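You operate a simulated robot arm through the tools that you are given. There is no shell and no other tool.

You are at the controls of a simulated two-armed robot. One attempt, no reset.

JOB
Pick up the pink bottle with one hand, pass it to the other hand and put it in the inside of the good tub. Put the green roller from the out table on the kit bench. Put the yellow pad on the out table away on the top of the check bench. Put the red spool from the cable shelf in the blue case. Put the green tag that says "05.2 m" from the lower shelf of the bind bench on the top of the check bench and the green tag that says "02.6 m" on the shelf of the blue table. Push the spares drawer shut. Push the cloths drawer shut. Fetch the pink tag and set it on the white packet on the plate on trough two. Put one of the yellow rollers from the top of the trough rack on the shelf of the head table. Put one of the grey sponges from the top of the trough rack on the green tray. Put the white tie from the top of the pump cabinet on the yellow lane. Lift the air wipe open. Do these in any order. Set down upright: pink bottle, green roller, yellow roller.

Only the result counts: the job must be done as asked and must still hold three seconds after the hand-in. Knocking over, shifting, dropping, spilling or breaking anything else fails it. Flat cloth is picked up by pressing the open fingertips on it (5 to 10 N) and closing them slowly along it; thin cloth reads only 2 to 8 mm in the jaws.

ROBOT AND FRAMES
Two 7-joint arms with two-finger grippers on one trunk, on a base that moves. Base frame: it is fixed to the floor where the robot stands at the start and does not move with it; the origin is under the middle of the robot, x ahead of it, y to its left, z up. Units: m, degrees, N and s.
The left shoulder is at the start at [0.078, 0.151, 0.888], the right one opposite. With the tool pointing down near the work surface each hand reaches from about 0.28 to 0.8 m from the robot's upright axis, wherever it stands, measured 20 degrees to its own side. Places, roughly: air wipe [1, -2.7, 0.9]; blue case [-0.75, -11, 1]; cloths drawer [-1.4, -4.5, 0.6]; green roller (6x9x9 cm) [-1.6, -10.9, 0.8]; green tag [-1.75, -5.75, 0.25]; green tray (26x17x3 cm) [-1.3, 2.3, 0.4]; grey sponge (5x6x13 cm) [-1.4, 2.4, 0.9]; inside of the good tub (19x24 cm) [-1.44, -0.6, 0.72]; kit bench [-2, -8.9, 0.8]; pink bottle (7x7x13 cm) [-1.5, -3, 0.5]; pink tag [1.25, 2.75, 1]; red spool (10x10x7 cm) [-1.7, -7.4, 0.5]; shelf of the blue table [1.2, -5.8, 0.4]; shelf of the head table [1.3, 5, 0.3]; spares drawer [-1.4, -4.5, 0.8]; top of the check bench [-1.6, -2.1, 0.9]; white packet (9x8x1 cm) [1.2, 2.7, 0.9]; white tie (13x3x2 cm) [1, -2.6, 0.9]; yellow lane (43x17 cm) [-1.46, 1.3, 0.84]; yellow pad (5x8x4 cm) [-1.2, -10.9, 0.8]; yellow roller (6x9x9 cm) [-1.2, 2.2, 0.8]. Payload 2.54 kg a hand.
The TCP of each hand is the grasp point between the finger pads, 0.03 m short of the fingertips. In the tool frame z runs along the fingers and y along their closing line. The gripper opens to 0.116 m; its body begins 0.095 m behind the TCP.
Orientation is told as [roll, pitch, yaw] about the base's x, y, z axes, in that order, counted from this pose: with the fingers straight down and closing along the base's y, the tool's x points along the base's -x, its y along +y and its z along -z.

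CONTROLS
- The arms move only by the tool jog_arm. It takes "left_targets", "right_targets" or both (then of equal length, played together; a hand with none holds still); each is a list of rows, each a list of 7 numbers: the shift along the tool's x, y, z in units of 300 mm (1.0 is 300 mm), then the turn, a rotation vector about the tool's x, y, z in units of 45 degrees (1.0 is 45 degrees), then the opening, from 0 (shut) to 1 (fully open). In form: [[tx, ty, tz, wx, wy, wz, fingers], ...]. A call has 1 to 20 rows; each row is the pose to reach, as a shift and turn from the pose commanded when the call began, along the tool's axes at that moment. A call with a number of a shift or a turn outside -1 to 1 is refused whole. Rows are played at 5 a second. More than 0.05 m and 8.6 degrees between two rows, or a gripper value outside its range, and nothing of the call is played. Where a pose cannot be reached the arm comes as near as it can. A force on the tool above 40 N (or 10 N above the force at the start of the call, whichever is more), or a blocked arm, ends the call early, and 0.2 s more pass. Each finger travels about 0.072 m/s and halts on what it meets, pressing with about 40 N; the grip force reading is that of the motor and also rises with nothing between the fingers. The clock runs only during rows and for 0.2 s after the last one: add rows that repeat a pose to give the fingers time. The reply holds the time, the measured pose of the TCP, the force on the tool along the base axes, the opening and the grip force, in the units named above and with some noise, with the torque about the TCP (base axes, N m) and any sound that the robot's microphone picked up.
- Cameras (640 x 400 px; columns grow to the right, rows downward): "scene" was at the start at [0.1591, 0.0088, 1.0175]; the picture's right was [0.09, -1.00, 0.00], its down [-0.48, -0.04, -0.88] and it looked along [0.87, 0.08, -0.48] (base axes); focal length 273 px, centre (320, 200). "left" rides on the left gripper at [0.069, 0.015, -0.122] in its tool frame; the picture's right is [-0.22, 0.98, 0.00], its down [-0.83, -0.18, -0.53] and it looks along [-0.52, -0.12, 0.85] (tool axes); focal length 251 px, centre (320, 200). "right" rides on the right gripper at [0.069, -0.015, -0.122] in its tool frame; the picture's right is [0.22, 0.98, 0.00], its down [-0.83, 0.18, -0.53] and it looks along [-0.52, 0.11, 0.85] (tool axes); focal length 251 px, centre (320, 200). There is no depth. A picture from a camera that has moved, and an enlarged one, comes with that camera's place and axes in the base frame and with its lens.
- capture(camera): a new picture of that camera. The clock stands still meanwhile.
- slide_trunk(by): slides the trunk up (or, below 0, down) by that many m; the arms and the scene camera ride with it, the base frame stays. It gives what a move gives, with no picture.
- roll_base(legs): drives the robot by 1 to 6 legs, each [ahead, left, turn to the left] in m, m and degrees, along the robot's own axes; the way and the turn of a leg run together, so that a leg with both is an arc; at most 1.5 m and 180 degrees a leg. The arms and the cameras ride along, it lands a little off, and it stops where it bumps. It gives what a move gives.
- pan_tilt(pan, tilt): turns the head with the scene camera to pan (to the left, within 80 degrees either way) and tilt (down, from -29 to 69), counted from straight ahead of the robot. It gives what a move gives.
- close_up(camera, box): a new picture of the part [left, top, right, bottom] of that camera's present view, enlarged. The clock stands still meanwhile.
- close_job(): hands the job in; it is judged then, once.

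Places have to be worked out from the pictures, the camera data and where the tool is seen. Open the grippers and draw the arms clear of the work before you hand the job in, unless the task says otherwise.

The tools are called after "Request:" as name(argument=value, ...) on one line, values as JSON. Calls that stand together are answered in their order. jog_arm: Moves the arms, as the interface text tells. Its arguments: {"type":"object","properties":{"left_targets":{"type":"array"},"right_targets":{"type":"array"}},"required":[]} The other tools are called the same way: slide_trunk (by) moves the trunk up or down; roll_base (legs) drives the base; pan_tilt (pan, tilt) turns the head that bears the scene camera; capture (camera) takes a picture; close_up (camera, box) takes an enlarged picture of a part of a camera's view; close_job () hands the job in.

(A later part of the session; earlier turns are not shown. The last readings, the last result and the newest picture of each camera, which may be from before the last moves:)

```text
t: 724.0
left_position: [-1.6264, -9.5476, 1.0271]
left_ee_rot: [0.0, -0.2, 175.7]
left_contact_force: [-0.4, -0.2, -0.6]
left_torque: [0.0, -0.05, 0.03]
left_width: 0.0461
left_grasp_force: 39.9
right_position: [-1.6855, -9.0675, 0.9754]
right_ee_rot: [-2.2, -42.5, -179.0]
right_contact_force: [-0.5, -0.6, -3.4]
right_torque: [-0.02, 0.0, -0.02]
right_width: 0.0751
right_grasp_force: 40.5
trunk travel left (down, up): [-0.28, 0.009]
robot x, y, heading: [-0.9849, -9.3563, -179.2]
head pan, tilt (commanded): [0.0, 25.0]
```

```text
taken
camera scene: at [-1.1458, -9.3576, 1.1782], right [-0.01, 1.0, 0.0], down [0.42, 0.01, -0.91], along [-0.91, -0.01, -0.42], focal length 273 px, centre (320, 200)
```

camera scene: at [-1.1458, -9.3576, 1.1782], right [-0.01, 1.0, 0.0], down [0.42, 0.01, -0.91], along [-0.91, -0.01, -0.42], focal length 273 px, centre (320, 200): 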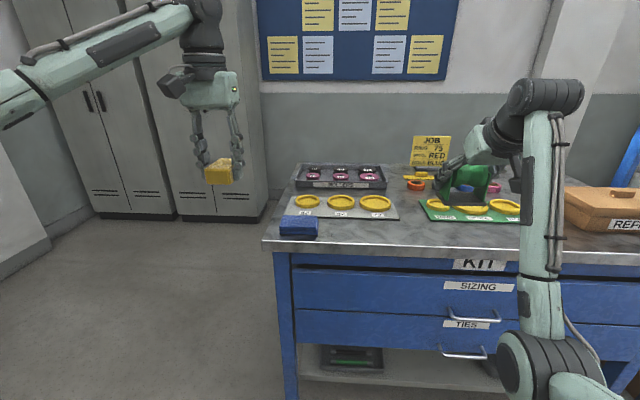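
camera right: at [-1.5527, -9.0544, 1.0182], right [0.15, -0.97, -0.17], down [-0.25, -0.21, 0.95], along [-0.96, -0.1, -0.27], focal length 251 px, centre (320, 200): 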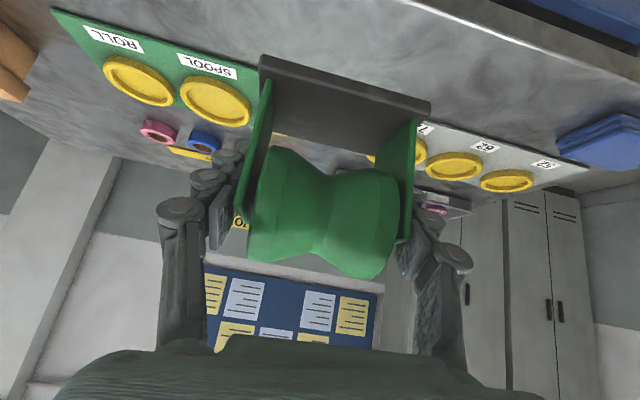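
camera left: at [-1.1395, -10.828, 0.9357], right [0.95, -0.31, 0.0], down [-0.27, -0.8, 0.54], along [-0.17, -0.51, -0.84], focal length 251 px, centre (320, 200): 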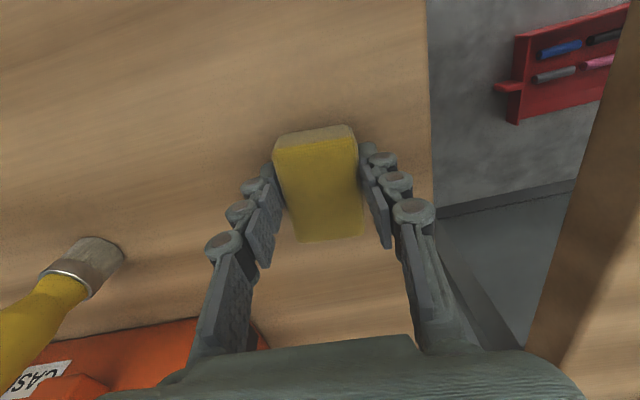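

The strip in front of the plates is free there. I move the roller 6 cm forward and 9 cm down.

Request:
jog_arm(right_targets=[[0.015, 0, 0.09, 0, 0, 0, 0.5], [0.03, 0, 0.18, 0, 0, 0, 0.5], [0.045, 0, 0.27, 0, 0, 0, 0.5], [0.059, 0, 0.353, 0, 0, 0, 0.5], [0.059, 0, 0.353, 0, 0, 0, 0.5]])

Request:
capture(camera="right")

Request:
close_up(camera="scene", box=[360, 150, 540, 280])

```text
t: 725.2
left_position: [-1.626, -9.5465, 1.0278]
left_ee_rot: [0.3, -0.3, 175.5]
left_contact_force: [-0.5, -0.2, -0.2]
left_torque: [-0.02, 0.0, 0.0]
left_width: 0.046
left_grasp_force: 39.9
right_position: [-1.7458, -9.0646, 0.8861]
right_ee_rot: [-2.1, -42.7, -179.0]
right_contact_force: [-1.0, -0.1, -2.6]
right_torque: [0.04, 0.04, 0.0]
right_width: 0.0753
right_grasp_force: 39.8
trunk travel left (down, up): [-0.28, 0.009]
robot x, y, heading: [-0.9877, -9.3545, -179.4]
head pan, tilt (commanded): [0.0, 25.0]
```

```text
taken
camera right: at [-1.6116, -9.0515, 0.9294], right [0.15, -0.97, -0.17], down [-0.25, -0.21, 0.95], along [-0.96, -0.1, -0.27], focal length 251 px, centre (320, 200)
```

right: 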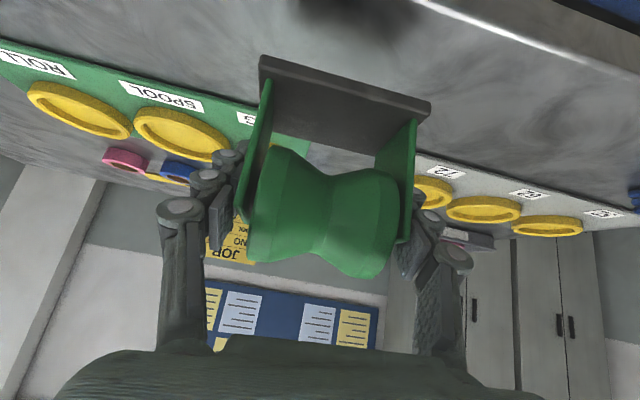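

```text
3.08 times, centred on (450, 215) of scene
camera zoom: at [-1.1453, -9.3576, 1.1784], right [-0.01, 1.0, 0.0], down [0.42, 0.01, -0.91], along [-0.91, -0.01, -0.42], focal length 839 px, centre (-80, 154)
```

zoom: 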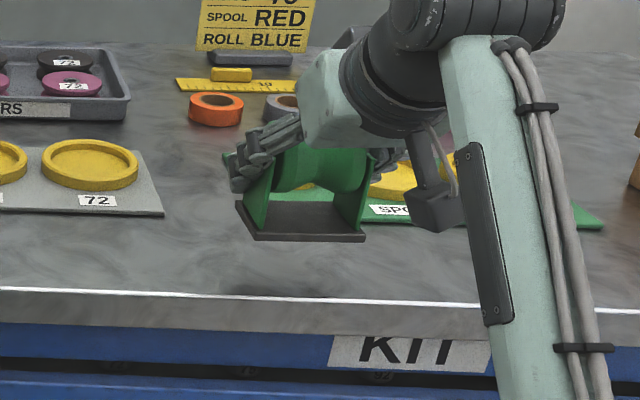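

Still a few centimetres above the surface and clear of the plates. I lower further in steps.

Request:
jog_arm(right_targets=[[0.023, 0, 0.025, 0, 0, 0, 0.5], [0.045, 0, 0.049, 0, 0, 0, 0.5], [0.045, 0, 0.049, 0, 0, 0, 0.5]])

Request:
close_up(camera="scene", box=[360, 150, 540, 280])

```text
t: 726.0
left_position: [-1.625, -9.5468, 1.0285]
left_ee_rot: [0.2, -0.1, 175.7]
left_contact_force: [-0.2, 0.3, -0.9]
left_torque: [0.02, -0.03, 0.01]
left_width: 0.046
left_grasp_force: 39.7
right_position: [-1.7461, -9.0634, 0.8669]
right_ee_rot: [-2.1, -42.7, -178.9]
right_contact_force: [0.1, 0.7, -3.4]
right_torque: [0.02, 0.05, 0.05]
right_width: 0.0755
right_grasp_force: 40.0
trunk travel left (down, up): [-0.28, 0.009]
robot x, y, heading: [-0.986, -9.3596, -179.3]
head pan, tilt (commanded): [0.0, 25.0]
```

```text
3.08 times, centred on (450, 215) of scene
camera zoom: at [-1.1454, -9.3576, 1.1784], right [-0.01, 1.0, 0.0], down [0.42, 0.01, -0.91], along [-0.91, -0.01, -0.42], focal length 839 px, centre (-80, 154)
```

zoom: 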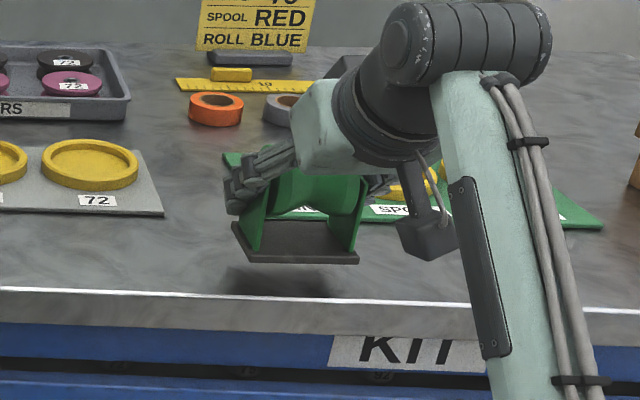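

Request:
jog_arm(right_targets=[[0.0, 0, 0.018, 0, 0, 0, 0.5], [0.017, 0, 0.03, 0, 0, 0, 0.5], [0.017, 0, 0.03, 0, 0, 0, 0.5]])

```text
t: 726.8
left_position: [-1.6257, -9.5474, 1.0272]
left_ee_rot: [0.2, -0.2, 175.6]
left_contact_force: [-0.6, 0.1, -0.5]
left_torque: [0.0, 0.02, 0.0]
left_width: 0.0462
left_grasp_force: 39.9
right_position: [-1.7476, -9.0632, 0.8581]
right_ee_rot: [-2.1, -42.7, -179.0]
right_contact_force: [-0.7, 0.2, -2.7]
right_torque: [0.0, 0.05, 0.01]
right_width: 0.0753
right_grasp_force: 39.8
trunk travel left (down, up): [-0.28, 0.009]
robot x, y, heading: [-0.9869, -9.357, -179.2]
head pan, tilt (commanded): [0.0, 25.0]
```

Request:
jog_arm(right_targets=[[0.012, 0, 0.012, 0, 0, 0, 0.5], [0.023, 0, 0.025, 0, 0, 0, 0.5], [0.023, 0, 0.025, 0, 0, 0, 0.5]])

Request:
close_up(camera="scene", box=[360, 150, 540, 280])

```text
t: 727.6
left_position: [-1.6246, -9.5458, 1.0283]
left_ee_rot: [0.2, -0.2, 175.7]
left_contact_force: [-0.2, 0.4, 0.4]
left_torque: [0.01, -0.01, 0.03]
left_width: 0.0461
left_grasp_force: 40.5
right_position: [-1.7493, -9.064, 0.8463]
right_ee_rot: [-2.2, -42.6, -179.0]
right_contact_force: [0.0, 0.1, -1.9]
right_torque: [0.01, 0.07, 0.03]
right_width: 0.0752
right_grasp_force: 39.8
trunk travel left (down, up): [-0.28, 0.009]
robot x, y, heading: [-0.9839, -9.3532, -179.4]
head pan, tilt (commanded): [0.0, 25.0]
```

```text
3.08 times, centred on (450, 215) of scene
camera zoom: at [-1.1454, -9.3576, 1.1784], right [-0.01, 1.0, 0.0], down [0.42, 0.01, -0.91], along [-0.91, -0.01, -0.42], focal length 839 px, centre (-80, 154)
```

zoom: 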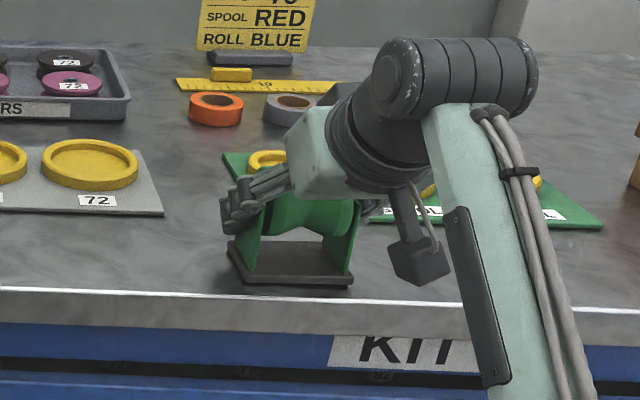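

Request:
jog_arm(right_targets=[[0.007, 0, 0.0075, 0, 0, 0, 0.5], [0.007, 0, 0.0075, 0, 0, 0, 0.5]])

```text
t: 728.2
left_position: [-1.6258, -9.5466, 1.0295]
left_ee_rot: [0.3, -0.3, 175.5]
left_contact_force: [-0.1, 0.0, -1.0]
left_torque: [0.0, 0.01, 0.04]
left_width: 0.0459
left_grasp_force: 39.8
right_position: [-1.7483, -9.0626, 0.8453]
right_ee_rot: [-2.2, -42.9, -179.0]
right_contact_force: [-1.7, 0.4, 3.4]
right_torque: [-0.27, -0.14, -0.06]
right_width: 0.0753
right_grasp_force: 40.1
trunk travel left (down, up): [-0.28, 0.009]
robot x, y, heading: [-0.9872, -9.3563, -179.5]
head pan, tilt (commanded): [0.0, 25.0]
```

Contact. I open the right hand evenly and withdraw along the tool axis.

Request:
jog_arm(right_targets=[[0.002, 0, 0.002, 0, 0, 0, 0.7], [0.002, 0, 0.002, 0, 0, 0, 0.8], [0.002, 0, 0.002, 0, 0, 0, 0.88], [0.002, 0, 0.002, 0, 0, 0, 0.88], [0, 0, -0.06, 0, 0, 0, 0.88], [0, 0, -0.16, 0, 0, 0, 0.88], [0, 0, -0.3, 0, 0, 0, 0.88], [-0.1, 0, -0.4, 0, 0, 0, 0.88]])

Request:
close_up(camera="scene", box=[360, 150, 540, 280])

```text
t: 730.0
left_position: [-1.6259, -9.5474, 1.0278]
left_ee_rot: [0.2, -0.3, 175.6]
left_contact_force: [0.6, -0.4, -0.7]
left_torque: [0.04, 0.04, -0.01]
left_width: 0.046
left_grasp_force: 40.0
right_position: [-1.6858, -9.0648, 0.9533]
right_ee_rot: [-2.3, -42.6, -178.9]
right_contact_force: [-0.1, -0.1, -0.6]
right_torque: [0.0, 0.03, 0.0]
right_width: 0.1022
right_grasp_force: 0.0
trunk travel left (down, up): [-0.28, 0.009]
robot x, y, heading: [-0.9891, -9.3569, -179.5]
head pan, tilt (commanded): [0.0, 25.0]
```

```text
3.08 times, centred on (450, 215) of scene
camera zoom: at [-1.1449, -9.3579, 1.1784], right [-0.01, 1.0, 0.0], down [0.42, 0.01, -0.91], along [-0.91, -0.01, -0.42], focal length 839 px, centre (-80, 154)
```

zoom: 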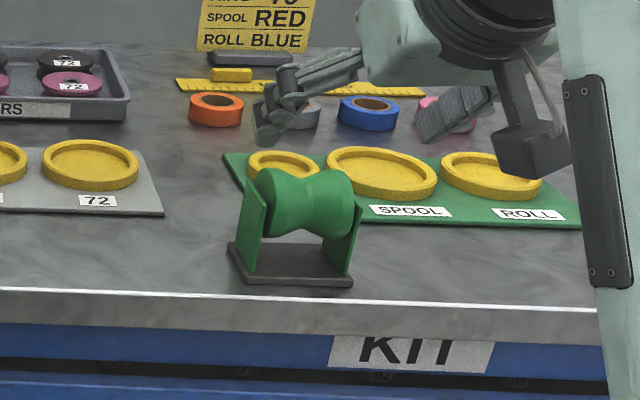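

The green roller stands upright on the kit bench. Now the last tag: I back off, fold the left hand (holding the pad) in, and travel to the bind bench.

Request:
roll_base(legs=[[-0.6, 0, 0]])

Request:
jog_arm(left_targets=[[0.14, 0, 0, 0, 0, -0.03, 0.3], [0.28, 0, 0, 0, 0, -0.06, 0.3], [0.42, 0, 0, 0, 0, -0.1, 0.3], [0.56, 0, 0, 0, 0, -0.1, 0.3], [0.68, 0, 0, 0, 0, -0.1, 0.3]])

Request:
roll_base(legs=[[0, -1.4, 0], [0, -1.35, 0]])

Request:
pan_tilt(pan=0, tilt=28)

Request:
capture(camera="scene")

```text
t: 733.4
left_position: [-1.0296, -9.5362, 1.0274]
left_ee_rot: [0.2, -0.2, 175.2]
left_contact_force: [0.7, 0.0, 0.5]
left_torque: [-0.01, 0.05, 0.02]
left_width: 0.0461
left_grasp_force: 40.0
right_position: [-1.0876, -9.0543, 0.9524]
right_ee_rot: [-2.2, -42.6, -179.5]
right_contact_force: [-0.7, 0.4, -0.2]
right_torque: [0.0, -0.01, -0.01]
right_width: 0.1022
right_grasp_force: 0.0
trunk travel left (down, up): [-0.28, 0.009]
robot x, y, heading: [-0.3898, -9.35, -179.8]
head pan, tilt (commanded): [0.0, 25.0]
```

```text
t: 734.6
left_position: [-0.8287, -9.5519, 1.0263]
left_ee_rot: [0.3, -0.3, 179.8]
left_contact_force: [0.1, -0.4, -0.3]
left_torque: [-0.02, -0.02, 0.04]
left_width: 0.0461
left_grasp_force: 39.8
right_position: [-1.0878, -9.0546, 0.9529]
right_ee_rot: [-2.3, -42.6, -179.4]
right_contact_force: [-0.2, 0.4, -0.9]
right_torque: [0.0, 0.0, 0.01]
right_width: 0.102
right_grasp_force: 0.2
trunk travel left (down, up): [-0.28, 0.009]
robot x, y, heading: [-0.3861, -9.3484, -179.6]
head pan, tilt (commanded): [0.0, 25.0]
```

```text
t: 761.2
left_position: [-0.7742, -6.7615, 1.0265]
left_ee_rot: [0.2, -0.2, 177.2]
left_contact_force: [0.9, -0.6, 0.0]
left_torque: [0.01, 0.01, 0.01]
left_width: 0.0461
left_grasp_force: 40.2
right_position: [-1.0078, -6.2534, 0.9523]
right_ee_rot: [-2.2, -42.8, 178.0]
right_contact_force: [-0.7, 0.5, 0.1]
right_torque: [0.01, 0.02, -0.01]
right_width: 0.1021
right_grasp_force: 0.1
trunk travel left (down, up): [-0.28, 0.009]
robot x, y, heading: [-0.3282, -6.5838, 178.0]
head pan, tilt (commanded): [0.0, 25.0]
```

```text
t: 761.8
left_position: [-0.773, -6.7631, 1.0267]
left_ee_rot: [0.2, -0.1, 177.1]
left_contact_force: [-0.3, 0.1, -0.6]
left_torque: [-0.01, 0.0, 0.01]
left_width: 0.0461
left_grasp_force: 40.2
right_position: [-1.0081, -6.2529, 0.9529]
right_ee_rot: [-2.3, -42.7, 178.0]
right_contact_force: [-0.3, -0.7, 0.0]
right_torque: [0.0, 0.0, -0.01]
right_width: 0.102
right_grasp_force: 0.1
trunk travel left (down, up): [-0.28, 0.009]
robot x, y, heading: [-0.3247, -6.5815, 177.5]
head pan, tilt (commanded): [0.0, 28.0]
```

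```text
taken
camera scene: at [-0.483, -6.5744, 1.1736], right [0.04, 1.0, 0.0], down [0.47, -0.02, -0.88], along [-0.88, 0.04, -0.47], focal length 273 px, centre (320, 200)
```

scene: 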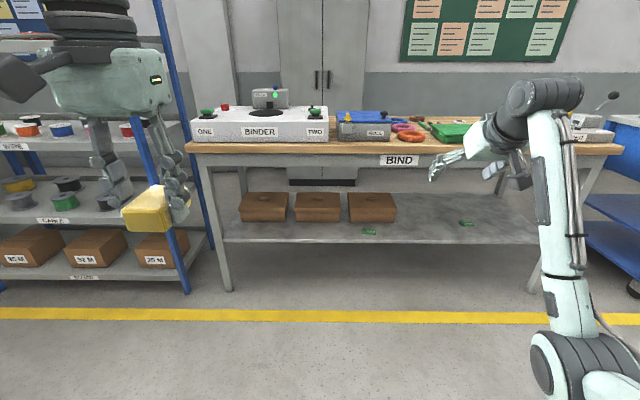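

The 05.2 m tag is at (369, 231). I zoom to verify the text and locate its knob.

Request:
close_up(camera="scene", box=[320, 200, 420, 262])

```text
6.40 times, centred on (370, 231) of scene
camera zoom: at [-0.483, -6.5744, 1.1736], right [0.04, 1.0, 0.0], down [0.47, -0.02, -0.88], along [-0.88, 0.04, -0.47], focal length 1745 px, centre (0, 2)
```

zoom: 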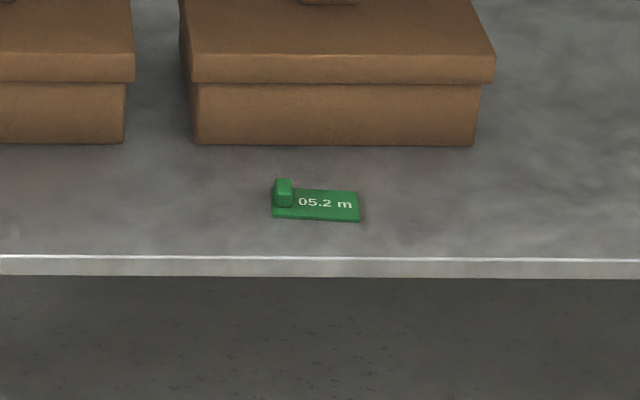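

The text reads 05.2 m; its knob is near [-1.659, -6.291]. I lower the trunk, square up, and lower the right hand in front of the shelf.

Request:
slide_trunk(by=-0.155)

Request:
roll_base(legs=[[0.25, 0.04, 2.3]])

Request:
jog_arm(right_targets=[[0.099, 0, 0.107, 0, 0, 0, 0.7], [0.197, 0, 0.215, 0, 0, 0, 0.6], [0.296, 0, 0.322, 0, 0, 0, 0.45], [0.394, 0, 0.43, 0, 0, 0, 0.45], [0.493, 0, 0.537, 0, 0, 0, 0.45], [0.592, 0, 0.645, 0, 0, 0, 0.45], [0.69, 0, 0.752, 0, 0, 0, 0.45], [0.75, 0, 0.82, 0, 0, 0, 0.45], [0.75, 0, 0.82, 0, 0, 0, 0.45]])

Request:
capture(camera="right")

Request:
capture(camera="scene")

```text
t: 763.6
left_position: [-0.7737, -6.7623, 0.8726]
left_ee_rot: [0.1, -0.2, 177.1]
left_contact_force: [-0.5, 0.1, 0.9]
left_torque: [-0.01, 0.0, 0.02]
left_width: 0.0459
left_grasp_force: 40.3
right_position: [-1.0088, -6.2533, 0.7982]
right_ee_rot: [-2.1, -42.7, 178.0]
right_contact_force: [1.0, -0.6, 0.6]
right_torque: [-0.01, 0.02, -0.01]
right_width: 0.1024
right_grasp_force: 0.0
trunk travel left (down, up): [-0.125, 0.164]
robot x, y, heading: [-0.3228, -6.5806, 177.7]
head pan, tilt (commanded): [0.0, 28.0]
```

```text
t: 765.4
left_position: [-1.0162, -6.8107, 0.8725]
left_ee_rot: [0.2, -0.2, 179.0]
left_contact_force: [0.0, 0.8, 0.4]
left_torque: [0.01, 0.01, 0.0]
left_width: 0.046
left_grasp_force: 39.8
right_position: [-1.2668, -6.3095, 0.799]
right_ee_rot: [-2.2, -42.7, 179.9]
right_contact_force: [-0.4, 0.5, -0.3]
right_torque: [0.0, 0.01, 0.0]
right_width: 0.1021
right_grasp_force: 0.1
trunk travel left (down, up): [-0.125, 0.164]
robot x, y, heading: [-0.5698, -6.613, 179.6]
head pan, tilt (commanded): [0.0, 28.0]
```

```text
t: 767.4
left_position: [-1.0158, -6.8101, 0.8714]
left_ee_rot: [0.3, -0.2, 179.0]
left_contact_force: [0.5, -0.4, -0.6]
left_torque: [0.05, 0.0, -0.03]
left_width: 0.0462
left_grasp_force: 40.1
right_position: [-1.2667, -6.2956, 0.4645]
right_ee_rot: [-2.4, -42.6, 179.9]
right_contact_force: [-0.5, 1.0, -0.9]
right_torque: [-0.02, 0.01, 0.01]
right_width: 0.0521
right_grasp_force: 0.0
trunk travel left (down, up): [-0.125, 0.164]
robot x, y, heading: [-0.5721, -6.6131, 179.5]
head pan, tilt (commanded): [0.0, 28.0]
```

```text
taken
camera right: at [-1.1338, -6.2861, 0.5064], right [0.13, -0.98, -0.17], down [-0.25, -0.2, 0.95], along [-0.96, -0.08, -0.27], focal length 251 px, centre (320, 200)
```

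right: 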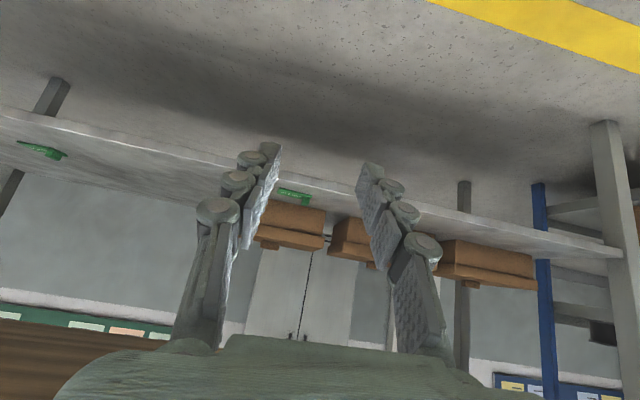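

```text
taken
camera scene: at [-0.7312, -6.6132, 1.0186], right [0.01, 1.0, 0.0], down [0.47, 0.0, -0.88], along [-0.88, 0.01, -0.47], focal length 273 px, centre (320, 200)
```

scene: 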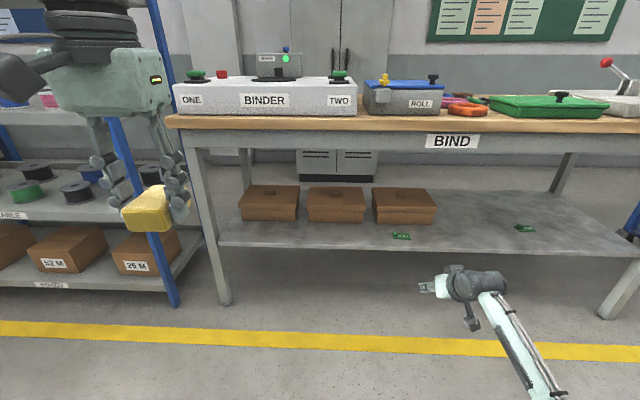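

I zoom in with both cameras on the tag.

Request:
close_up(camera="right", box=[250, 165, 350, 227])

Request:
close_up(camera="scene", box=[350, 205, 450, 267])

```text
6.40 times, centred on (300, 196) of right
camera zoom: at [-1.1338, -6.2861, 0.5064], right [0.13, -0.98, -0.17], down [-0.25, -0.2, 0.95], along [-0.96, -0.08, -0.27], focal length 1609 px, centre (448, 226)
```

zoom: 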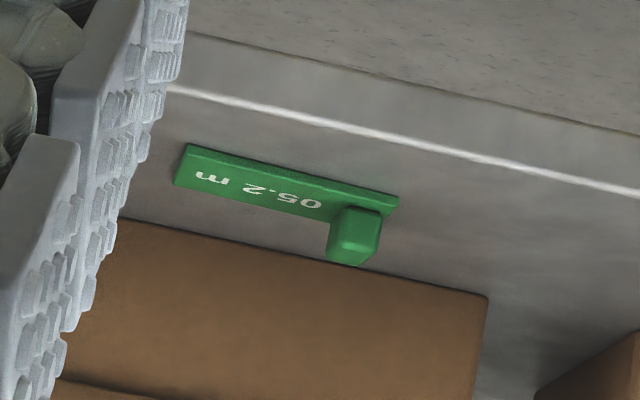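

```text
6.40 times, centred on (400, 236) of scene
camera zoom: at [-0.7312, -6.6132, 1.0186], right [0.01, 1.0, 0.0], down [0.47, 0.0, -0.88], along [-0.88, 0.01, -0.47], focal length 1745 px, centre (-192, -30)
```

zoom: 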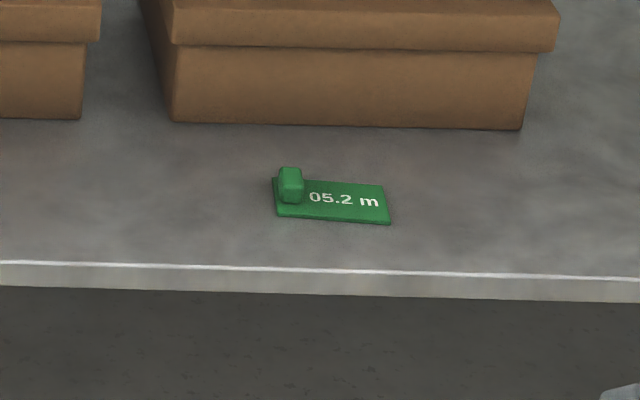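

Both views agree: knob at [-1.656, -6.295, 0.366]. The hand is in line; I roll forward 0.33 m.

Request:
roll_base(legs=[[0.33, 0, 0]])

Request:
capture(camera="right")

```text
t: 769.6
left_position: [-1.3516, -6.8037, 0.8725]
left_ee_rot: [0.1, -0.2, 178.5]
left_contact_force: [0.4, 0.2, -0.3]
left_torque: [-0.01, 0.01, -0.02]
left_width: 0.0461
left_grasp_force: 40.2
right_position: [-1.6002, -6.2872, 0.4628]
right_ee_rot: [-2.3, -42.8, 179.5]
right_contact_force: [0.2, -0.5, 0.4]
right_torque: [0.0, -0.02, -0.03]
right_width: 0.0521
right_grasp_force: 0.0
trunk travel left (down, up): [-0.125, 0.164]
robot x, y, heading: [-0.9048, -6.6116, 179.2]
head pan, tilt (commanded): [0.0, 28.0]
```

```text
taken
camera right: at [-1.4658, -6.2785, 0.5067], right [0.12, -0.98, -0.17], down [-0.25, -0.2, 0.95], along [-0.96, -0.07, -0.27], focal length 251 px, centre (320, 200)
```

right: 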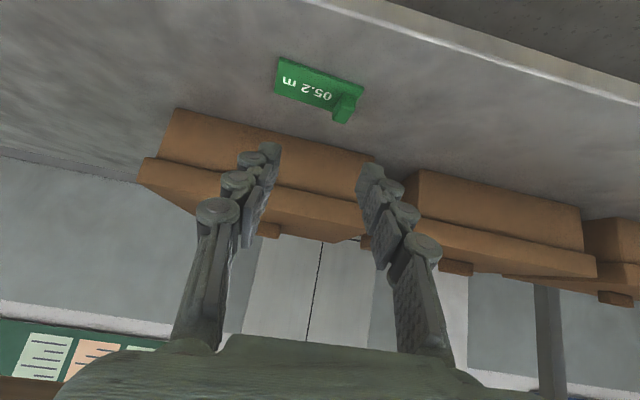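

I move diagonally down toward the knob, most of the way first.

Request:
jog_arm(right_targets=[[0.035, 0.02, 0.06, 0, 0, 0, 0.42], [0.069, 0.041, 0.13, 0, 0, 0, 0.4], [0.069, 0.041, 0.19, 0, 0, 0, 0.4], [0.069, 0.041, 0.225, 0, 0, 0, 0.4], [0.069, 0.041, 0.225, 0, 0, 0, 0.4]])

Request:
close_up(camera="right", box=[230, 90, 410, 210])

```text
t: 770.8
left_position: [-1.3516, -6.8033, 0.8719]
left_ee_rot: [0.2, -0.2, 178.6]
left_contact_force: [0.4, 0.2, -0.9]
left_torque: [-0.02, -0.01, -0.04]
left_width: 0.0462
left_grasp_force: 40.2
right_position: [-1.6314, -6.2968, 0.3998]
right_ee_rot: [-2.1, -42.8, 179.5]
right_contact_force: [0.2, 0.2, -0.9]
right_torque: [0.04, 0.01, -0.02]
right_width: 0.0465
right_grasp_force: 0.0
trunk travel left (down, up): [-0.125, 0.164]
robot x, y, heading: [-0.9084, -6.6117, 179.3]
head pan, tilt (commanded): [0.0, 28.0]
```

```text
3.33 times, centred on (320, 150) of right
camera zoom: at [-1.497, -6.2879, 0.4425], right [0.12, -0.98, -0.17], down [-0.25, -0.2, 0.95], along [-0.96, -0.07, -0.27], focal length 838 px, centre (320, 367)
```

zoom: 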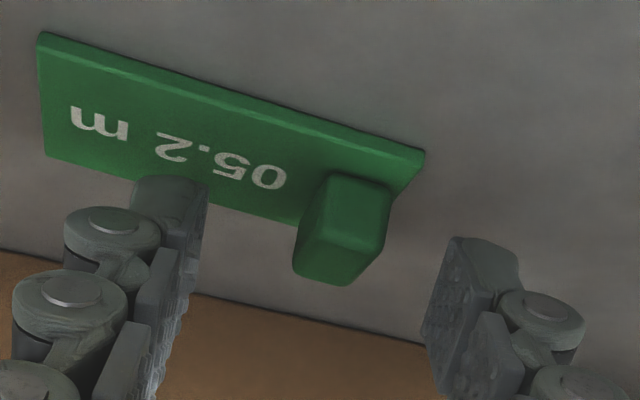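

Nearly the same picture as with the previous tag. I go 9 mm further and close.

Request:
jog_arm(right_targets=[[0, 0, 0.015, 0, 0, 0, 0.4], [0, 0, 0.028, 0, 0, 0, 0.4], [0, 0, 0.028, 0, 0, 0, 0.25], [0, 0, 0.028, 0, 0, 0, 0.12], [0, 0, 0.028, 0, 0, 0, 0], [0, 0, 0.028, 0, 0, 0, 0], [0, 0, 0.028, 0, 0, 0, 0]])

Request:
close_up(camera="right", box=[230, 90, 410, 210])

```text
t: 772.4
left_position: [-1.3515, -6.8033, 0.8727]
left_ee_rot: [0.2, -0.3, 178.5]
left_contact_force: [0.4, 0.7, -0.6]
left_torque: [-0.02, 0.04, 0.01]
left_width: 0.046
left_grasp_force: 39.7
right_position: [-1.6366, -6.2958, 0.3944]
right_ee_rot: [-2.2, -42.8, 179.5]
right_contact_force: [0.1, -0.6, 0.4]
right_torque: [0.02, -0.01, 0.01]
right_width: 0.0122
right_grasp_force: 39.2
trunk travel left (down, up): [-0.125, 0.164]
robot x, y, heading: [-0.9088, -6.6103, 179.2]
head pan, tilt (commanded): [0.0, 28.0]
```

```text
3.33 times, centred on (320, 150) of right
camera zoom: at [-1.5022, -6.2877, 0.436], right [0.12, -0.98, -0.17], down [-0.25, -0.2, 0.95], along [-0.96, -0.07, -0.27], focal length 838 px, centre (320, 367)
```

zoom: 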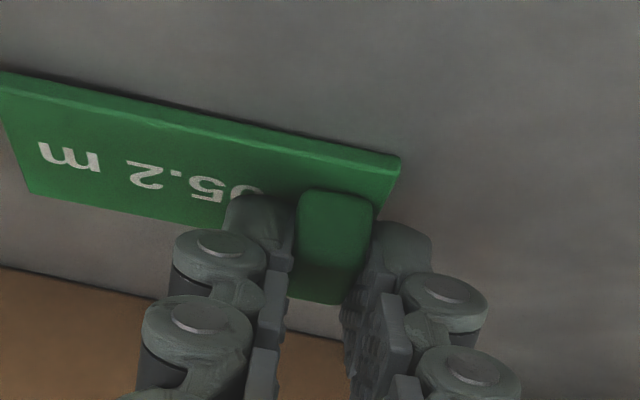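

Held. I lift 5 cm and back out.

Request:
jog_arm(right_targets=[[-0.03, 0, -0.03, 0, 0, 0, 0], [-0.07, 0, -0.075, 0, 0, 0, 0], [-0.11, 0, -0.12, 0, 0, 0, 0], [-0.11, 0, -0.12, 0, 0, 0, 0]])

Request:
roll_base(legs=[[-0.6, 0, 0]])

Request:
slide_trunk(by=0.16)

Request:
jog_arm(right_targets=[[-0.11, 0, -0.12, 0, 0, 0, 0], [-0.22, 0, -0.24, 0, 0, 0, 0], [-0.33, 0, -0.36, 0, 0, 0, 0], [-0.44, 0, -0.48, 0, 0, 0, 0], [-0.55, 0, -0.6, 0, 0, 0, 0], [-0.66, 0, -0.72, 0, 0, 0, 0], [-0.75, 0, -0.82, 0, 0, 0, 0]])

Request:
capture(camera="scene")

```text
t: 773.4
left_position: [-1.3516, -6.8029, 0.8711]
left_ee_rot: [0.3, -0.2, 178.7]
left_contact_force: [-1.0, 0.7, 1.0]
left_torque: [0.0, -0.01, 0.01]
left_width: 0.046
left_grasp_force: 40.1
right_position: [-1.6362, -6.298, 0.4434]
right_ee_rot: [-2.3, -42.8, 179.5]
right_contact_force: [0.2, 0.2, 0.6]
right_torque: [-0.02, -0.01, -0.02]
right_width: 0.0119
right_grasp_force: 38.5
trunk travel left (down, up): [-0.125, 0.164]
robot x, y, heading: [-0.906, -6.6147, 179.3]
head pan, tilt (commanded): [0.0, 28.0]
```

```text
t: 776.8
left_position: [-0.7471, -6.8142, 0.8728]
left_ee_rot: [0.1, -0.2, 179.0]
left_contact_force: [0.1, -0.1, -0.2]
left_torque: [-0.04, -0.01, -0.01]
left_width: 0.046
left_grasp_force: 39.8
right_position: [-1.0363, -6.3102, 0.4422]
right_ee_rot: [-2.4, -42.7, 179.9]
right_contact_force: [-1.0, -0.4, -0.5]
right_torque: [0.02, 0.01, -0.02]
right_width: 0.0121
right_grasp_force: 39.1
trunk travel left (down, up): [-0.125, 0.164]
robot x, y, heading: [-0.3027, -6.6218, 179.5]
head pan, tilt (commanded): [0.0, 28.0]
```

```text
t: 778.7
left_position: [-0.7473, -6.8135, 1.0315]
left_ee_rot: [0.2, -0.2, 179.0]
left_contact_force: [-0.3, -0.9, -0.7]
left_torque: [0.01, -0.02, 0.02]
left_width: 0.0463
left_grasp_force: 40.0
right_position: [-1.0364, -6.3109, 0.6016]
right_ee_rot: [-2.4, -42.7, 179.8]
right_contact_force: [0.2, -0.2, 0.6]
right_torque: [0.01, 0.02, 0.03]
right_width: 0.0117
right_grasp_force: 38.8
trunk travel left (down, up): [-0.285, 0.004]
robot x, y, heading: [-0.3049, -6.6208, 179.6]
head pan, tilt (commanded): [0.0, 28.0]
```

```text
t: 780.3
left_position: [-0.7475, -6.8124, 1.0319]
left_ee_rot: [0.2, -0.2, 179.0]
left_contact_force: [-0.5, 0.3, -1.0]
left_torque: [0.01, -0.04, 0.02]
left_width: 0.046
left_grasp_force: 39.5
right_position: [-1.0315, -6.3165, 0.9338]
right_ee_rot: [-2.3, -42.7, 179.9]
right_contact_force: [-0.1, 0.0, -0.6]
right_torque: [0.03, -0.01, -0.01]
right_width: 0.0121
right_grasp_force: 39.1
trunk travel left (down, up): [-0.285, 0.004]
robot x, y, heading: [-0.3045, -6.6186, 179.6]
head pan, tilt (commanded): [0.0, 28.0]
```

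```text
taken
camera scene: at [-0.4623, -6.6162, 1.1786], right [0.01, 1.0, 0.0], down [0.47, 0.0, -0.88], along [-0.88, 0.01, -0.47], focal length 273 px, centre (320, 200)
```

scene: 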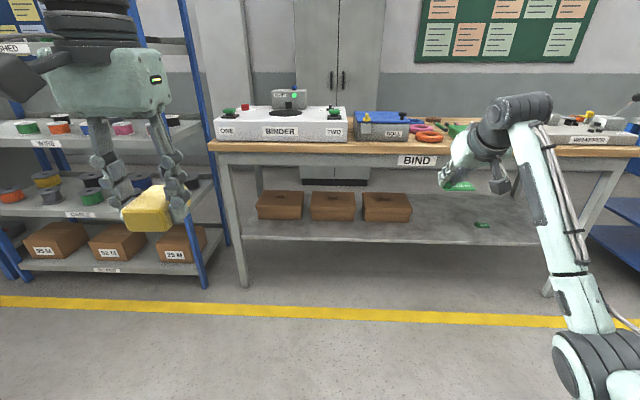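

Both items are in hand. I travel up the aisle to the check bench.

Request:
roll_base(legs=[[0, -1.5, 0], [0, -1.5, 0], [0, -1.4, 0]])

Request:
pan_tilt(pan=0, tilt=25)

Request:
capture(camera="scene")

```text
t: 822.3
left_position: [-0.8133, -2.4299, 1.0314]
left_ee_rot: [0.1, -0.2, -177.4]
left_contact_force: [0.5, 0.0, 0.0]
left_torque: [0.02, -0.03, -0.01]
left_width: 0.0461
left_grasp_force: 39.9
right_position: [-1.1307, -1.9517, 0.9331]
right_ee_rot: [-2.3, -42.7, -176.4]
right_contact_force: [0.3, 0.1, -0.2]
right_torque: [0.01, 0.01, -0.02]
right_width: 0.0123
right_grasp_force: 39.0
trunk travel left (down, up): [-0.285, 0.004]
robot x, y, heading: [-0.382, -2.2085, -176.9]
head pan, tilt (commanded): [0.0, 28.0]
```

```text
t: 823.0
left_position: [-0.8139, -2.4286, 1.0316]
left_ee_rot: [0.2, -0.3, -177.3]
left_contact_force: [0.4, 0.8, 0.3]
left_torque: [0.0, 0.0, 0.02]
left_width: 0.046
left_grasp_force: 39.5
right_position: [-1.1288, -1.9515, 0.9323]
right_ee_rot: [-2.3, -42.8, -176.4]
right_contact_force: [0.6, 0.0, -0.2]
right_torque: [-0.03, 0.01, -0.01]
right_width: 0.0122
right_grasp_force: 39.1
trunk travel left (down, up): [-0.285, 0.004]
robot x, y, heading: [-0.3846, -2.206, -176.7]
head pan, tilt (commanded): [0.0, 25.0]
```

```text
taken
camera scene: at [-0.5431, -2.2138, 1.1834], right [-0.06, 1.0, 0.0], down [0.42, 0.02, -0.91], along [-0.9, -0.05, -0.42], focal length 273 px, centre (320, 200)
```

scene: 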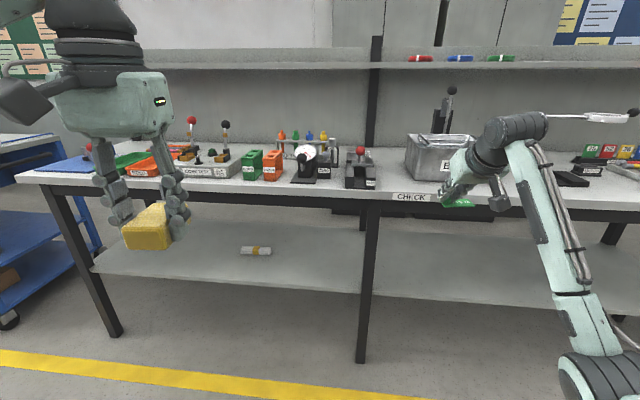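

I zoom in on the bench top to find free places.

Request:
close_up(camera="scene", box=[200, 100, 460, 220])

```text
2.46 times, centred on (330, 160) of scene
camera zoom: at [-0.5431, -2.2138, 1.1834], right [-0.06, 1.0, 0.0], down [0.42, 0.02, -0.91], along [-0.9, -0.05, -0.42], focal length 671 px, centre (295, 298)
```

zoom: 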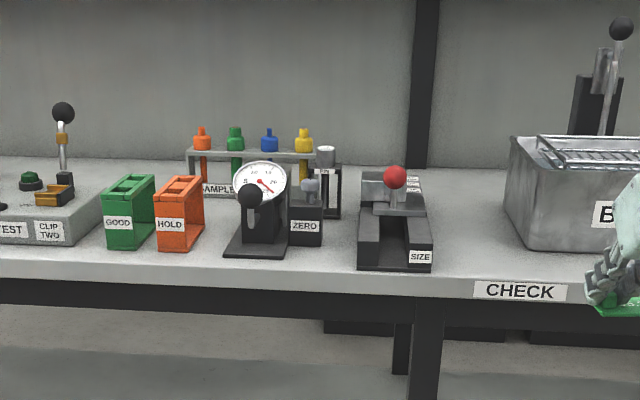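

There is a 12 cm gap between the SIZE block and the BATH. I look further right along the bench for more room.

Request:
roll_base(legs=[[0, -0.45, -3]])

Request:
pan_tilt(pan=0, tilt=25)

Request:
capture(camera="scene")

Request:
close_up(camera="scene", box=[200, 100, 520, 240])

```text
t: 827.9
left_position: [-0.8385, -1.9458, 1.0332]
left_ee_rot: [0.2, -0.2, -180.1]
left_contact_force: [-0.1, -0.4, -0.4]
left_torque: [-0.02, 0.0, -0.01]
left_width: 0.0463
left_grasp_force: 39.9
right_position: [-1.1333, -1.4532, 0.933]
right_ee_rot: [-2.2, -42.7, -179.0]
right_contact_force: [-0.2, -0.6, 0.1]
right_torque: [0.01, 0.01, 0.01]
right_width: 0.0123
right_grasp_force: 39.0
trunk travel left (down, up): [-0.285, 0.004]
robot x, y, heading: [-0.4014, -1.7403, -179.4]
head pan, tilt (commanded): [0.0, 25.0]
```

```text
t: 828.5
left_position: [-0.8386, -1.9443, 1.0319]
left_ee_rot: [0.2, -0.2, -179.9]
left_contact_force: [0.5, 0.1, -0.5]
left_torque: [0.01, 0.02, 0.02]
left_width: 0.0462
left_grasp_force: 39.7
right_position: [-1.135, -1.4526, 0.9337]
right_ee_rot: [-2.3, -42.7, -179.0]
right_contact_force: [0.9, 0.4, 0.5]
right_torque: [-0.01, 0.02, 0.0]
right_width: 0.0124
right_grasp_force: 39.3
trunk travel left (down, up): [-0.285, 0.004]
robot x, y, heading: [-0.4004, -1.7432, -179.3]
head pan, tilt (commanded): [0.0, 25.0]
```

```text
taken
camera scene: at [-0.5599, -1.7422, 1.1834], right [-0.01, 1.0, 0.0], down [0.42, 0.01, -0.91], along [-0.91, -0.01, -0.42], focal length 273 px, centre (320, 200)
```

scene: 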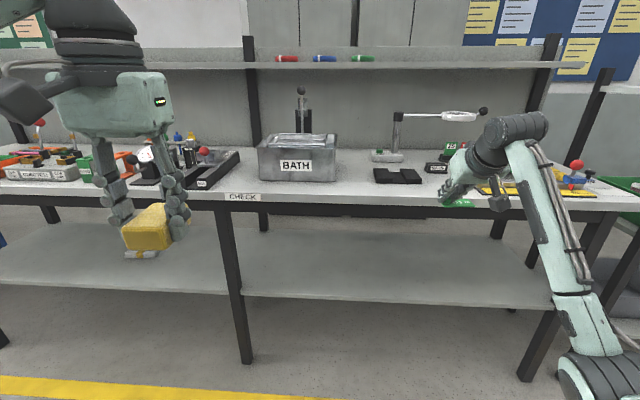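

```text
2.00 times, centred on (360, 170) of scene
camera zoom: at [-0.5599, -1.7422, 1.1834], right [-0.01, 1.0, 0.0], down [0.42, 0.01, -0.91], along [-0.91, -0.01, -0.42], focal length 545 px, centre (240, 260)
```

zoom: 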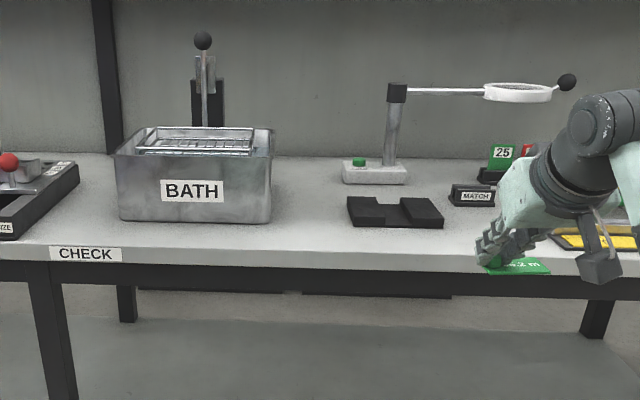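

Good free spots: for the tag, the area at y≈-1.40…-1.26, x≈-1.30…-1.52 (right of the black block, in front of MATCH); for the pad, between BATH and the black block at y≈-1.63. The bench top is z≈0.845. I place the tag first.

Request:
roll_base(legs=[[0.2, -0.09, -0.5]])

Request:
capture(camera="right")

Request:
capture(camera="scene")

```text
t: 830.2
left_position: [-1.0461, -1.853, 1.0322]
left_ee_rot: [0.2, -0.2, 179.6]
left_contact_force: [-0.5, -0.3, -0.1]
left_torque: [0.01, 0.01, -0.01]
left_width: 0.0461
left_grasp_force: 40.2
right_position: [-1.335, -1.3571, 0.9328]
right_ee_rot: [-2.2, -42.7, -179.6]
right_contact_force: [-0.4, 0.5, -0.3]
right_torque: [-0.03, -0.01, 0.02]
right_width: 0.0118
right_grasp_force: 38.6
trunk travel left (down, up): [-0.285, 0.004]
robot x, y, heading: [-0.6037, -1.6543, -180.1]
head pan, tilt (commanded): [0.0, 25.0]
```

```text
taken
camera right: at [-1.2001, -1.3471, 0.9755], right [0.14, -0.98, -0.17], down [-0.25, -0.2, 0.95], along [-0.96, -0.09, -0.27], focal length 251 px, centre (320, 200)
```

right: 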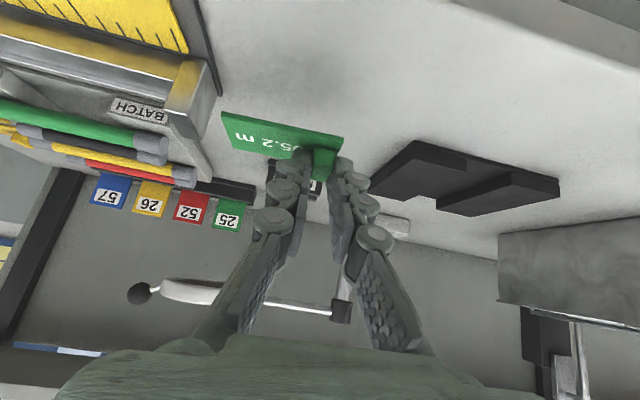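

```text
taken
camera scene: at [-0.7637, -1.6532, 1.1833], right [0.0, 1.0, 0.0], down [0.42, 0.0, -0.91], along [-0.91, 0.0, -0.42], focal length 273 px, centre (320, 200)
```

scene: 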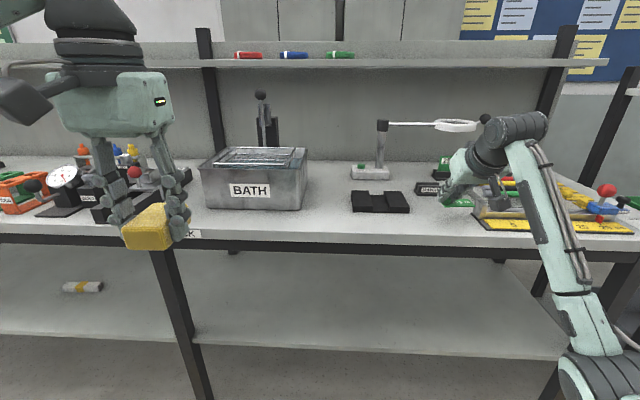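

The tag hangs over a free area 16 cm wide. I move it 5.5 cm forward and 3.5 cm down, and look.

Request:
jog_arm(right_targets=[[-0.028, 0, 0.1, 0, 0, 0, 0], [-0.056, 0, 0.21, 0, 0, 0, 0], [-0.056, 0, 0.21, 0, 0, 0, 0]])

Request:
capture(camera="right")

Request:
close_up(camera="scene", box=[340, 140, 540, 265])

```text
t: 831.0
left_position: [-1.0456, -1.8532, 1.0318]
left_ee_rot: [0.2, -0.1, 179.5]
left_contact_force: [0.0, -0.4, -0.8]
left_torque: [-0.05, -0.01, -0.02]
left_width: 0.0459
left_grasp_force: 40.0
right_position: [-1.3895, -1.3559, 0.8992]
right_ee_rot: [-2.3, -42.7, -179.6]
right_contact_force: [-0.2, 0.6, -0.6]
right_torque: [-0.01, 0.04, -0.01]
right_width: 0.0122
right_grasp_force: 38.8
trunk travel left (down, up): [-0.285, 0.004]
robot x, y, heading: [-0.6036, -1.6576, -180.0]
head pan, tilt (commanded): [0.0, 25.0]
```

```text
taken
camera right: at [-1.2553, -1.3455, 0.9419], right [0.14, -0.97, -0.17], down [-0.25, -0.2, 0.95], along [-0.96, -0.09, -0.27], focal length 251 px, centre (320, 200)
```

right: 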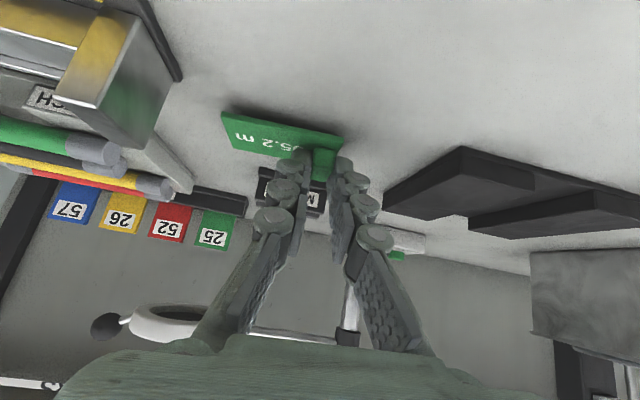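

```text
3.20 times, centred on (440, 202) of scene
camera zoom: at [-0.763, -1.6534, 1.1834], right [0.0, 1.0, 0.0], down [0.42, 0.0, -0.91], along [-0.91, 0.0, -0.42], focal length 873 px, centre (-64, 192)
```

zoom: 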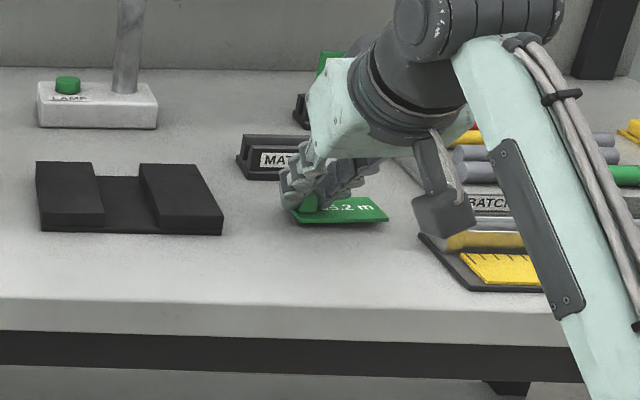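

Clear all round. I lower it gently.

Request:
jog_arm(right_targets=[[0.0135, 0, 0.0147, 0, 0, 0, 0], [0.027, 0, 0.0294, 0, 0, 0, 0], [0.027, 0, 0.0294, 0, 0, 0, 0]])

```text
t: 831.8
left_position: [-1.0433, -1.8537, 1.0307]
left_ee_rot: [0.2, -0.3, 179.5]
left_contact_force: [-0.7, -0.3, -0.3]
left_torque: [0.02, 0.02, -0.02]
left_width: 0.0464
left_grasp_force: 40.1
right_position: [-1.3888, -1.3562, 0.8934]
right_ee_rot: [-2.4, -43.2, -179.6]
right_contact_force: [-5.7, 1.1, 16.6]
right_torque: [-0.12, 0.19, -0.04]
right_width: 0.0122
right_grasp_force: 39.3
trunk travel left (down, up): [-0.285, 0.004]
robot x, y, heading: [-0.5998, -1.6525, -180.0]
head pan, tilt (commanded): [0.0, 25.0]
```

Contact (17 N) at TCP z 0.893. I ease off slightly, open and withdraw.

Request:
jog_arm(right_targets=[[-0.012, 0, -0.013, 0, 0, 0, 0.05], [-0.013, 0, -0.014, 0, 0, 0, 0.2], [-0.014, 0, -0.016, 0, 0, 0, 0.33], [-0.03, 0, -0.05, 0, 0, 0, 0.33], [-0.08, 0, -0.13, 0, 0, 0, 0.33], [-0.16, 0, -0.24, 0, 0, 0, 0.33], [-0.26, 0, -0.34, 0, 0, 0, 0.33]])

Request:
close_up(camera="scene", box=[340, 140, 540, 265])

```text
t: 833.4
left_position: [-1.0448, -1.853, 1.0322]
left_ee_rot: [0.1, -0.3, 179.5]
left_contact_force: [0.5, -0.4, 0.6]
left_torque: [0.05, -0.01, -0.02]
left_width: 0.0462
left_grasp_force: 39.6
right_position: [-1.3764, -1.3585, 1.0136]
right_ee_rot: [-2.2, -42.7, -179.6]
right_contact_force: [0.2, 0.0, -0.5]
right_torque: [0.01, 0.02, 0.02]
right_width: 0.0385
right_grasp_force: 0.0
trunk travel left (down, up): [-0.285, 0.004]
robot x, y, heading: [-0.5996, -1.6511, -179.9]
head pan, tilt (commanded): [0.0, 25.0]
```

```text
3.20 times, centred on (440, 202) of scene
camera zoom: at [-0.7628, -1.6537, 1.1834], right [0.0, 1.0, 0.0], down [0.42, 0.0, -0.91], along [-0.91, 0.0, -0.42], focal length 873 px, centre (-64, 192)
```

zoom: 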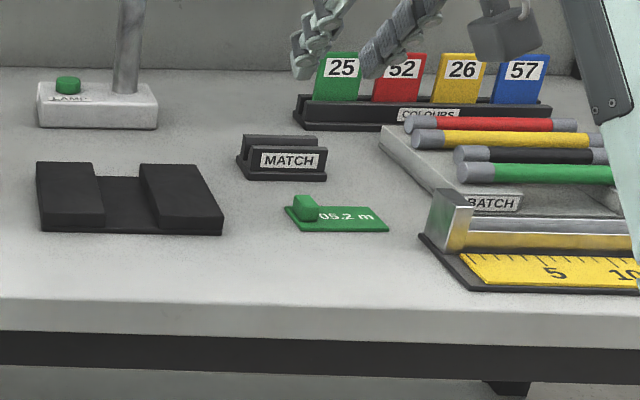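

The 05.2 m tag lies on the check bench. Now the pad: I raise and draw back the right hand, extend the left hand, and shift right so the pad is in front of the gap between BATH and the black block.

Request:
jog_arm(right_targets=[[0.01, 0, -0.1, 0, 0, 0, 0.33], [0.02, 0, -0.2, 0, 0, 0, 0.33], [0.03, 0, -0.3, 0, 0, 0, 0.33], [0.04, 0, -0.4, 0, 0, 0, 0.33], [0.04, 0, -0.4, 0, 0, 0, 0.33]], left_targets=[[-0.15, 0, 0, 0, 0, 0, 0.3], [-0.3, 0, 0, 0, 0, 0, 0.3], [-0.45, 0, 0, 0, 0, 0, 0.3], [-0.6, 0, 0, 0, 0, 0, 0.3], [-0.75, 0, 0, 0, 0, 0, 0.3]])

Request:
roll_base(legs=[[0, -0.225, 0]])

Request:
capture(camera="scene")

Request:
capture(camera="left")

```text
t: 834.6
left_position: [-1.2725, -1.8513, 1.0285]
left_ee_rot: [0.3, -0.1, 179.4]
left_contact_force: [-0.7, -0.6, 0.4]
left_torque: [0.03, -0.04, -0.02]
left_width: 0.0459
left_grasp_force: 40.6
right_position: [-1.287, -1.3601, 1.092]
right_ee_rot: [-2.3, -42.6, -179.6]
right_contact_force: [0.2, -0.3, -0.4]
right_torque: [0.0, -0.02, 0.01]
right_width: 0.0383
right_grasp_force: 0.0
trunk travel left (down, up): [-0.285, 0.004]
robot x, y, heading: [-0.6005, -1.6511, -179.6]
head pan, tilt (commanded): [0.0, 25.0]
```

```text
t: 837.5
left_position: [-1.2727, -1.6205, 1.0305]
left_ee_rot: [0.2, -0.1, 179.3]
left_contact_force: [-0.2, -1.3, 0.3]
left_torque: [-0.01, 0.01, 0.0]
left_width: 0.0459
left_grasp_force: 40.5
right_position: [-1.285, -1.1314, 1.0938]
right_ee_rot: [-2.2, -42.7, -179.8]
right_contact_force: [-1.0, 0.7, 0.7]
right_torque: [0.02, -0.01, 0.0]
right_width: 0.0381
right_grasp_force: 0.1
trunk travel left (down, up): [-0.285, 0.004]
robot x, y, heading: [-0.6001, -1.4208, 179.9]
head pan, tilt (commanded): [0.0, 25.0]
```

```text
taken
camera scene: at [-0.7631, -1.4233, 1.1834], right [0.0, 1.0, 0.0], down [0.42, 0.0, -0.91], along [-0.91, 0.0, -0.42], focal length 273 px, centre (320, 200)
```

scene: 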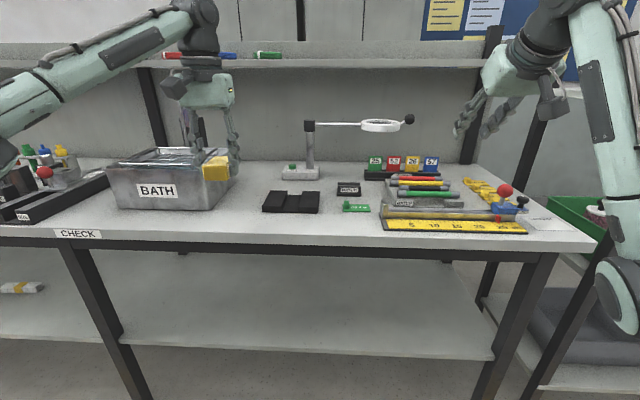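

```text
taken
camera left: at [-1.2025, -1.637, 1.1506], right [-0.23, -0.97, 0.0], down [-0.82, 0.19, 0.54], along [-0.52, 0.12, -0.84], focal length 251 px, centre (320, 200)
```

left: 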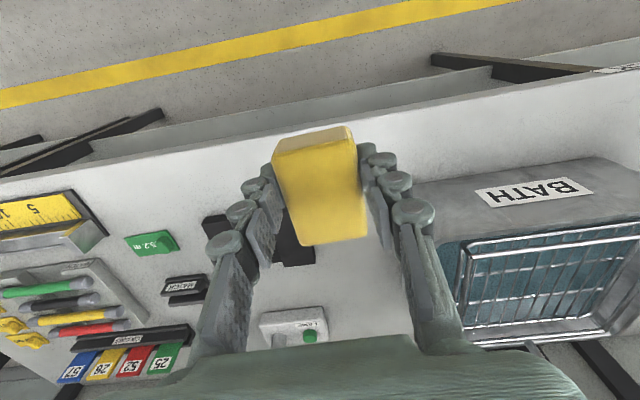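

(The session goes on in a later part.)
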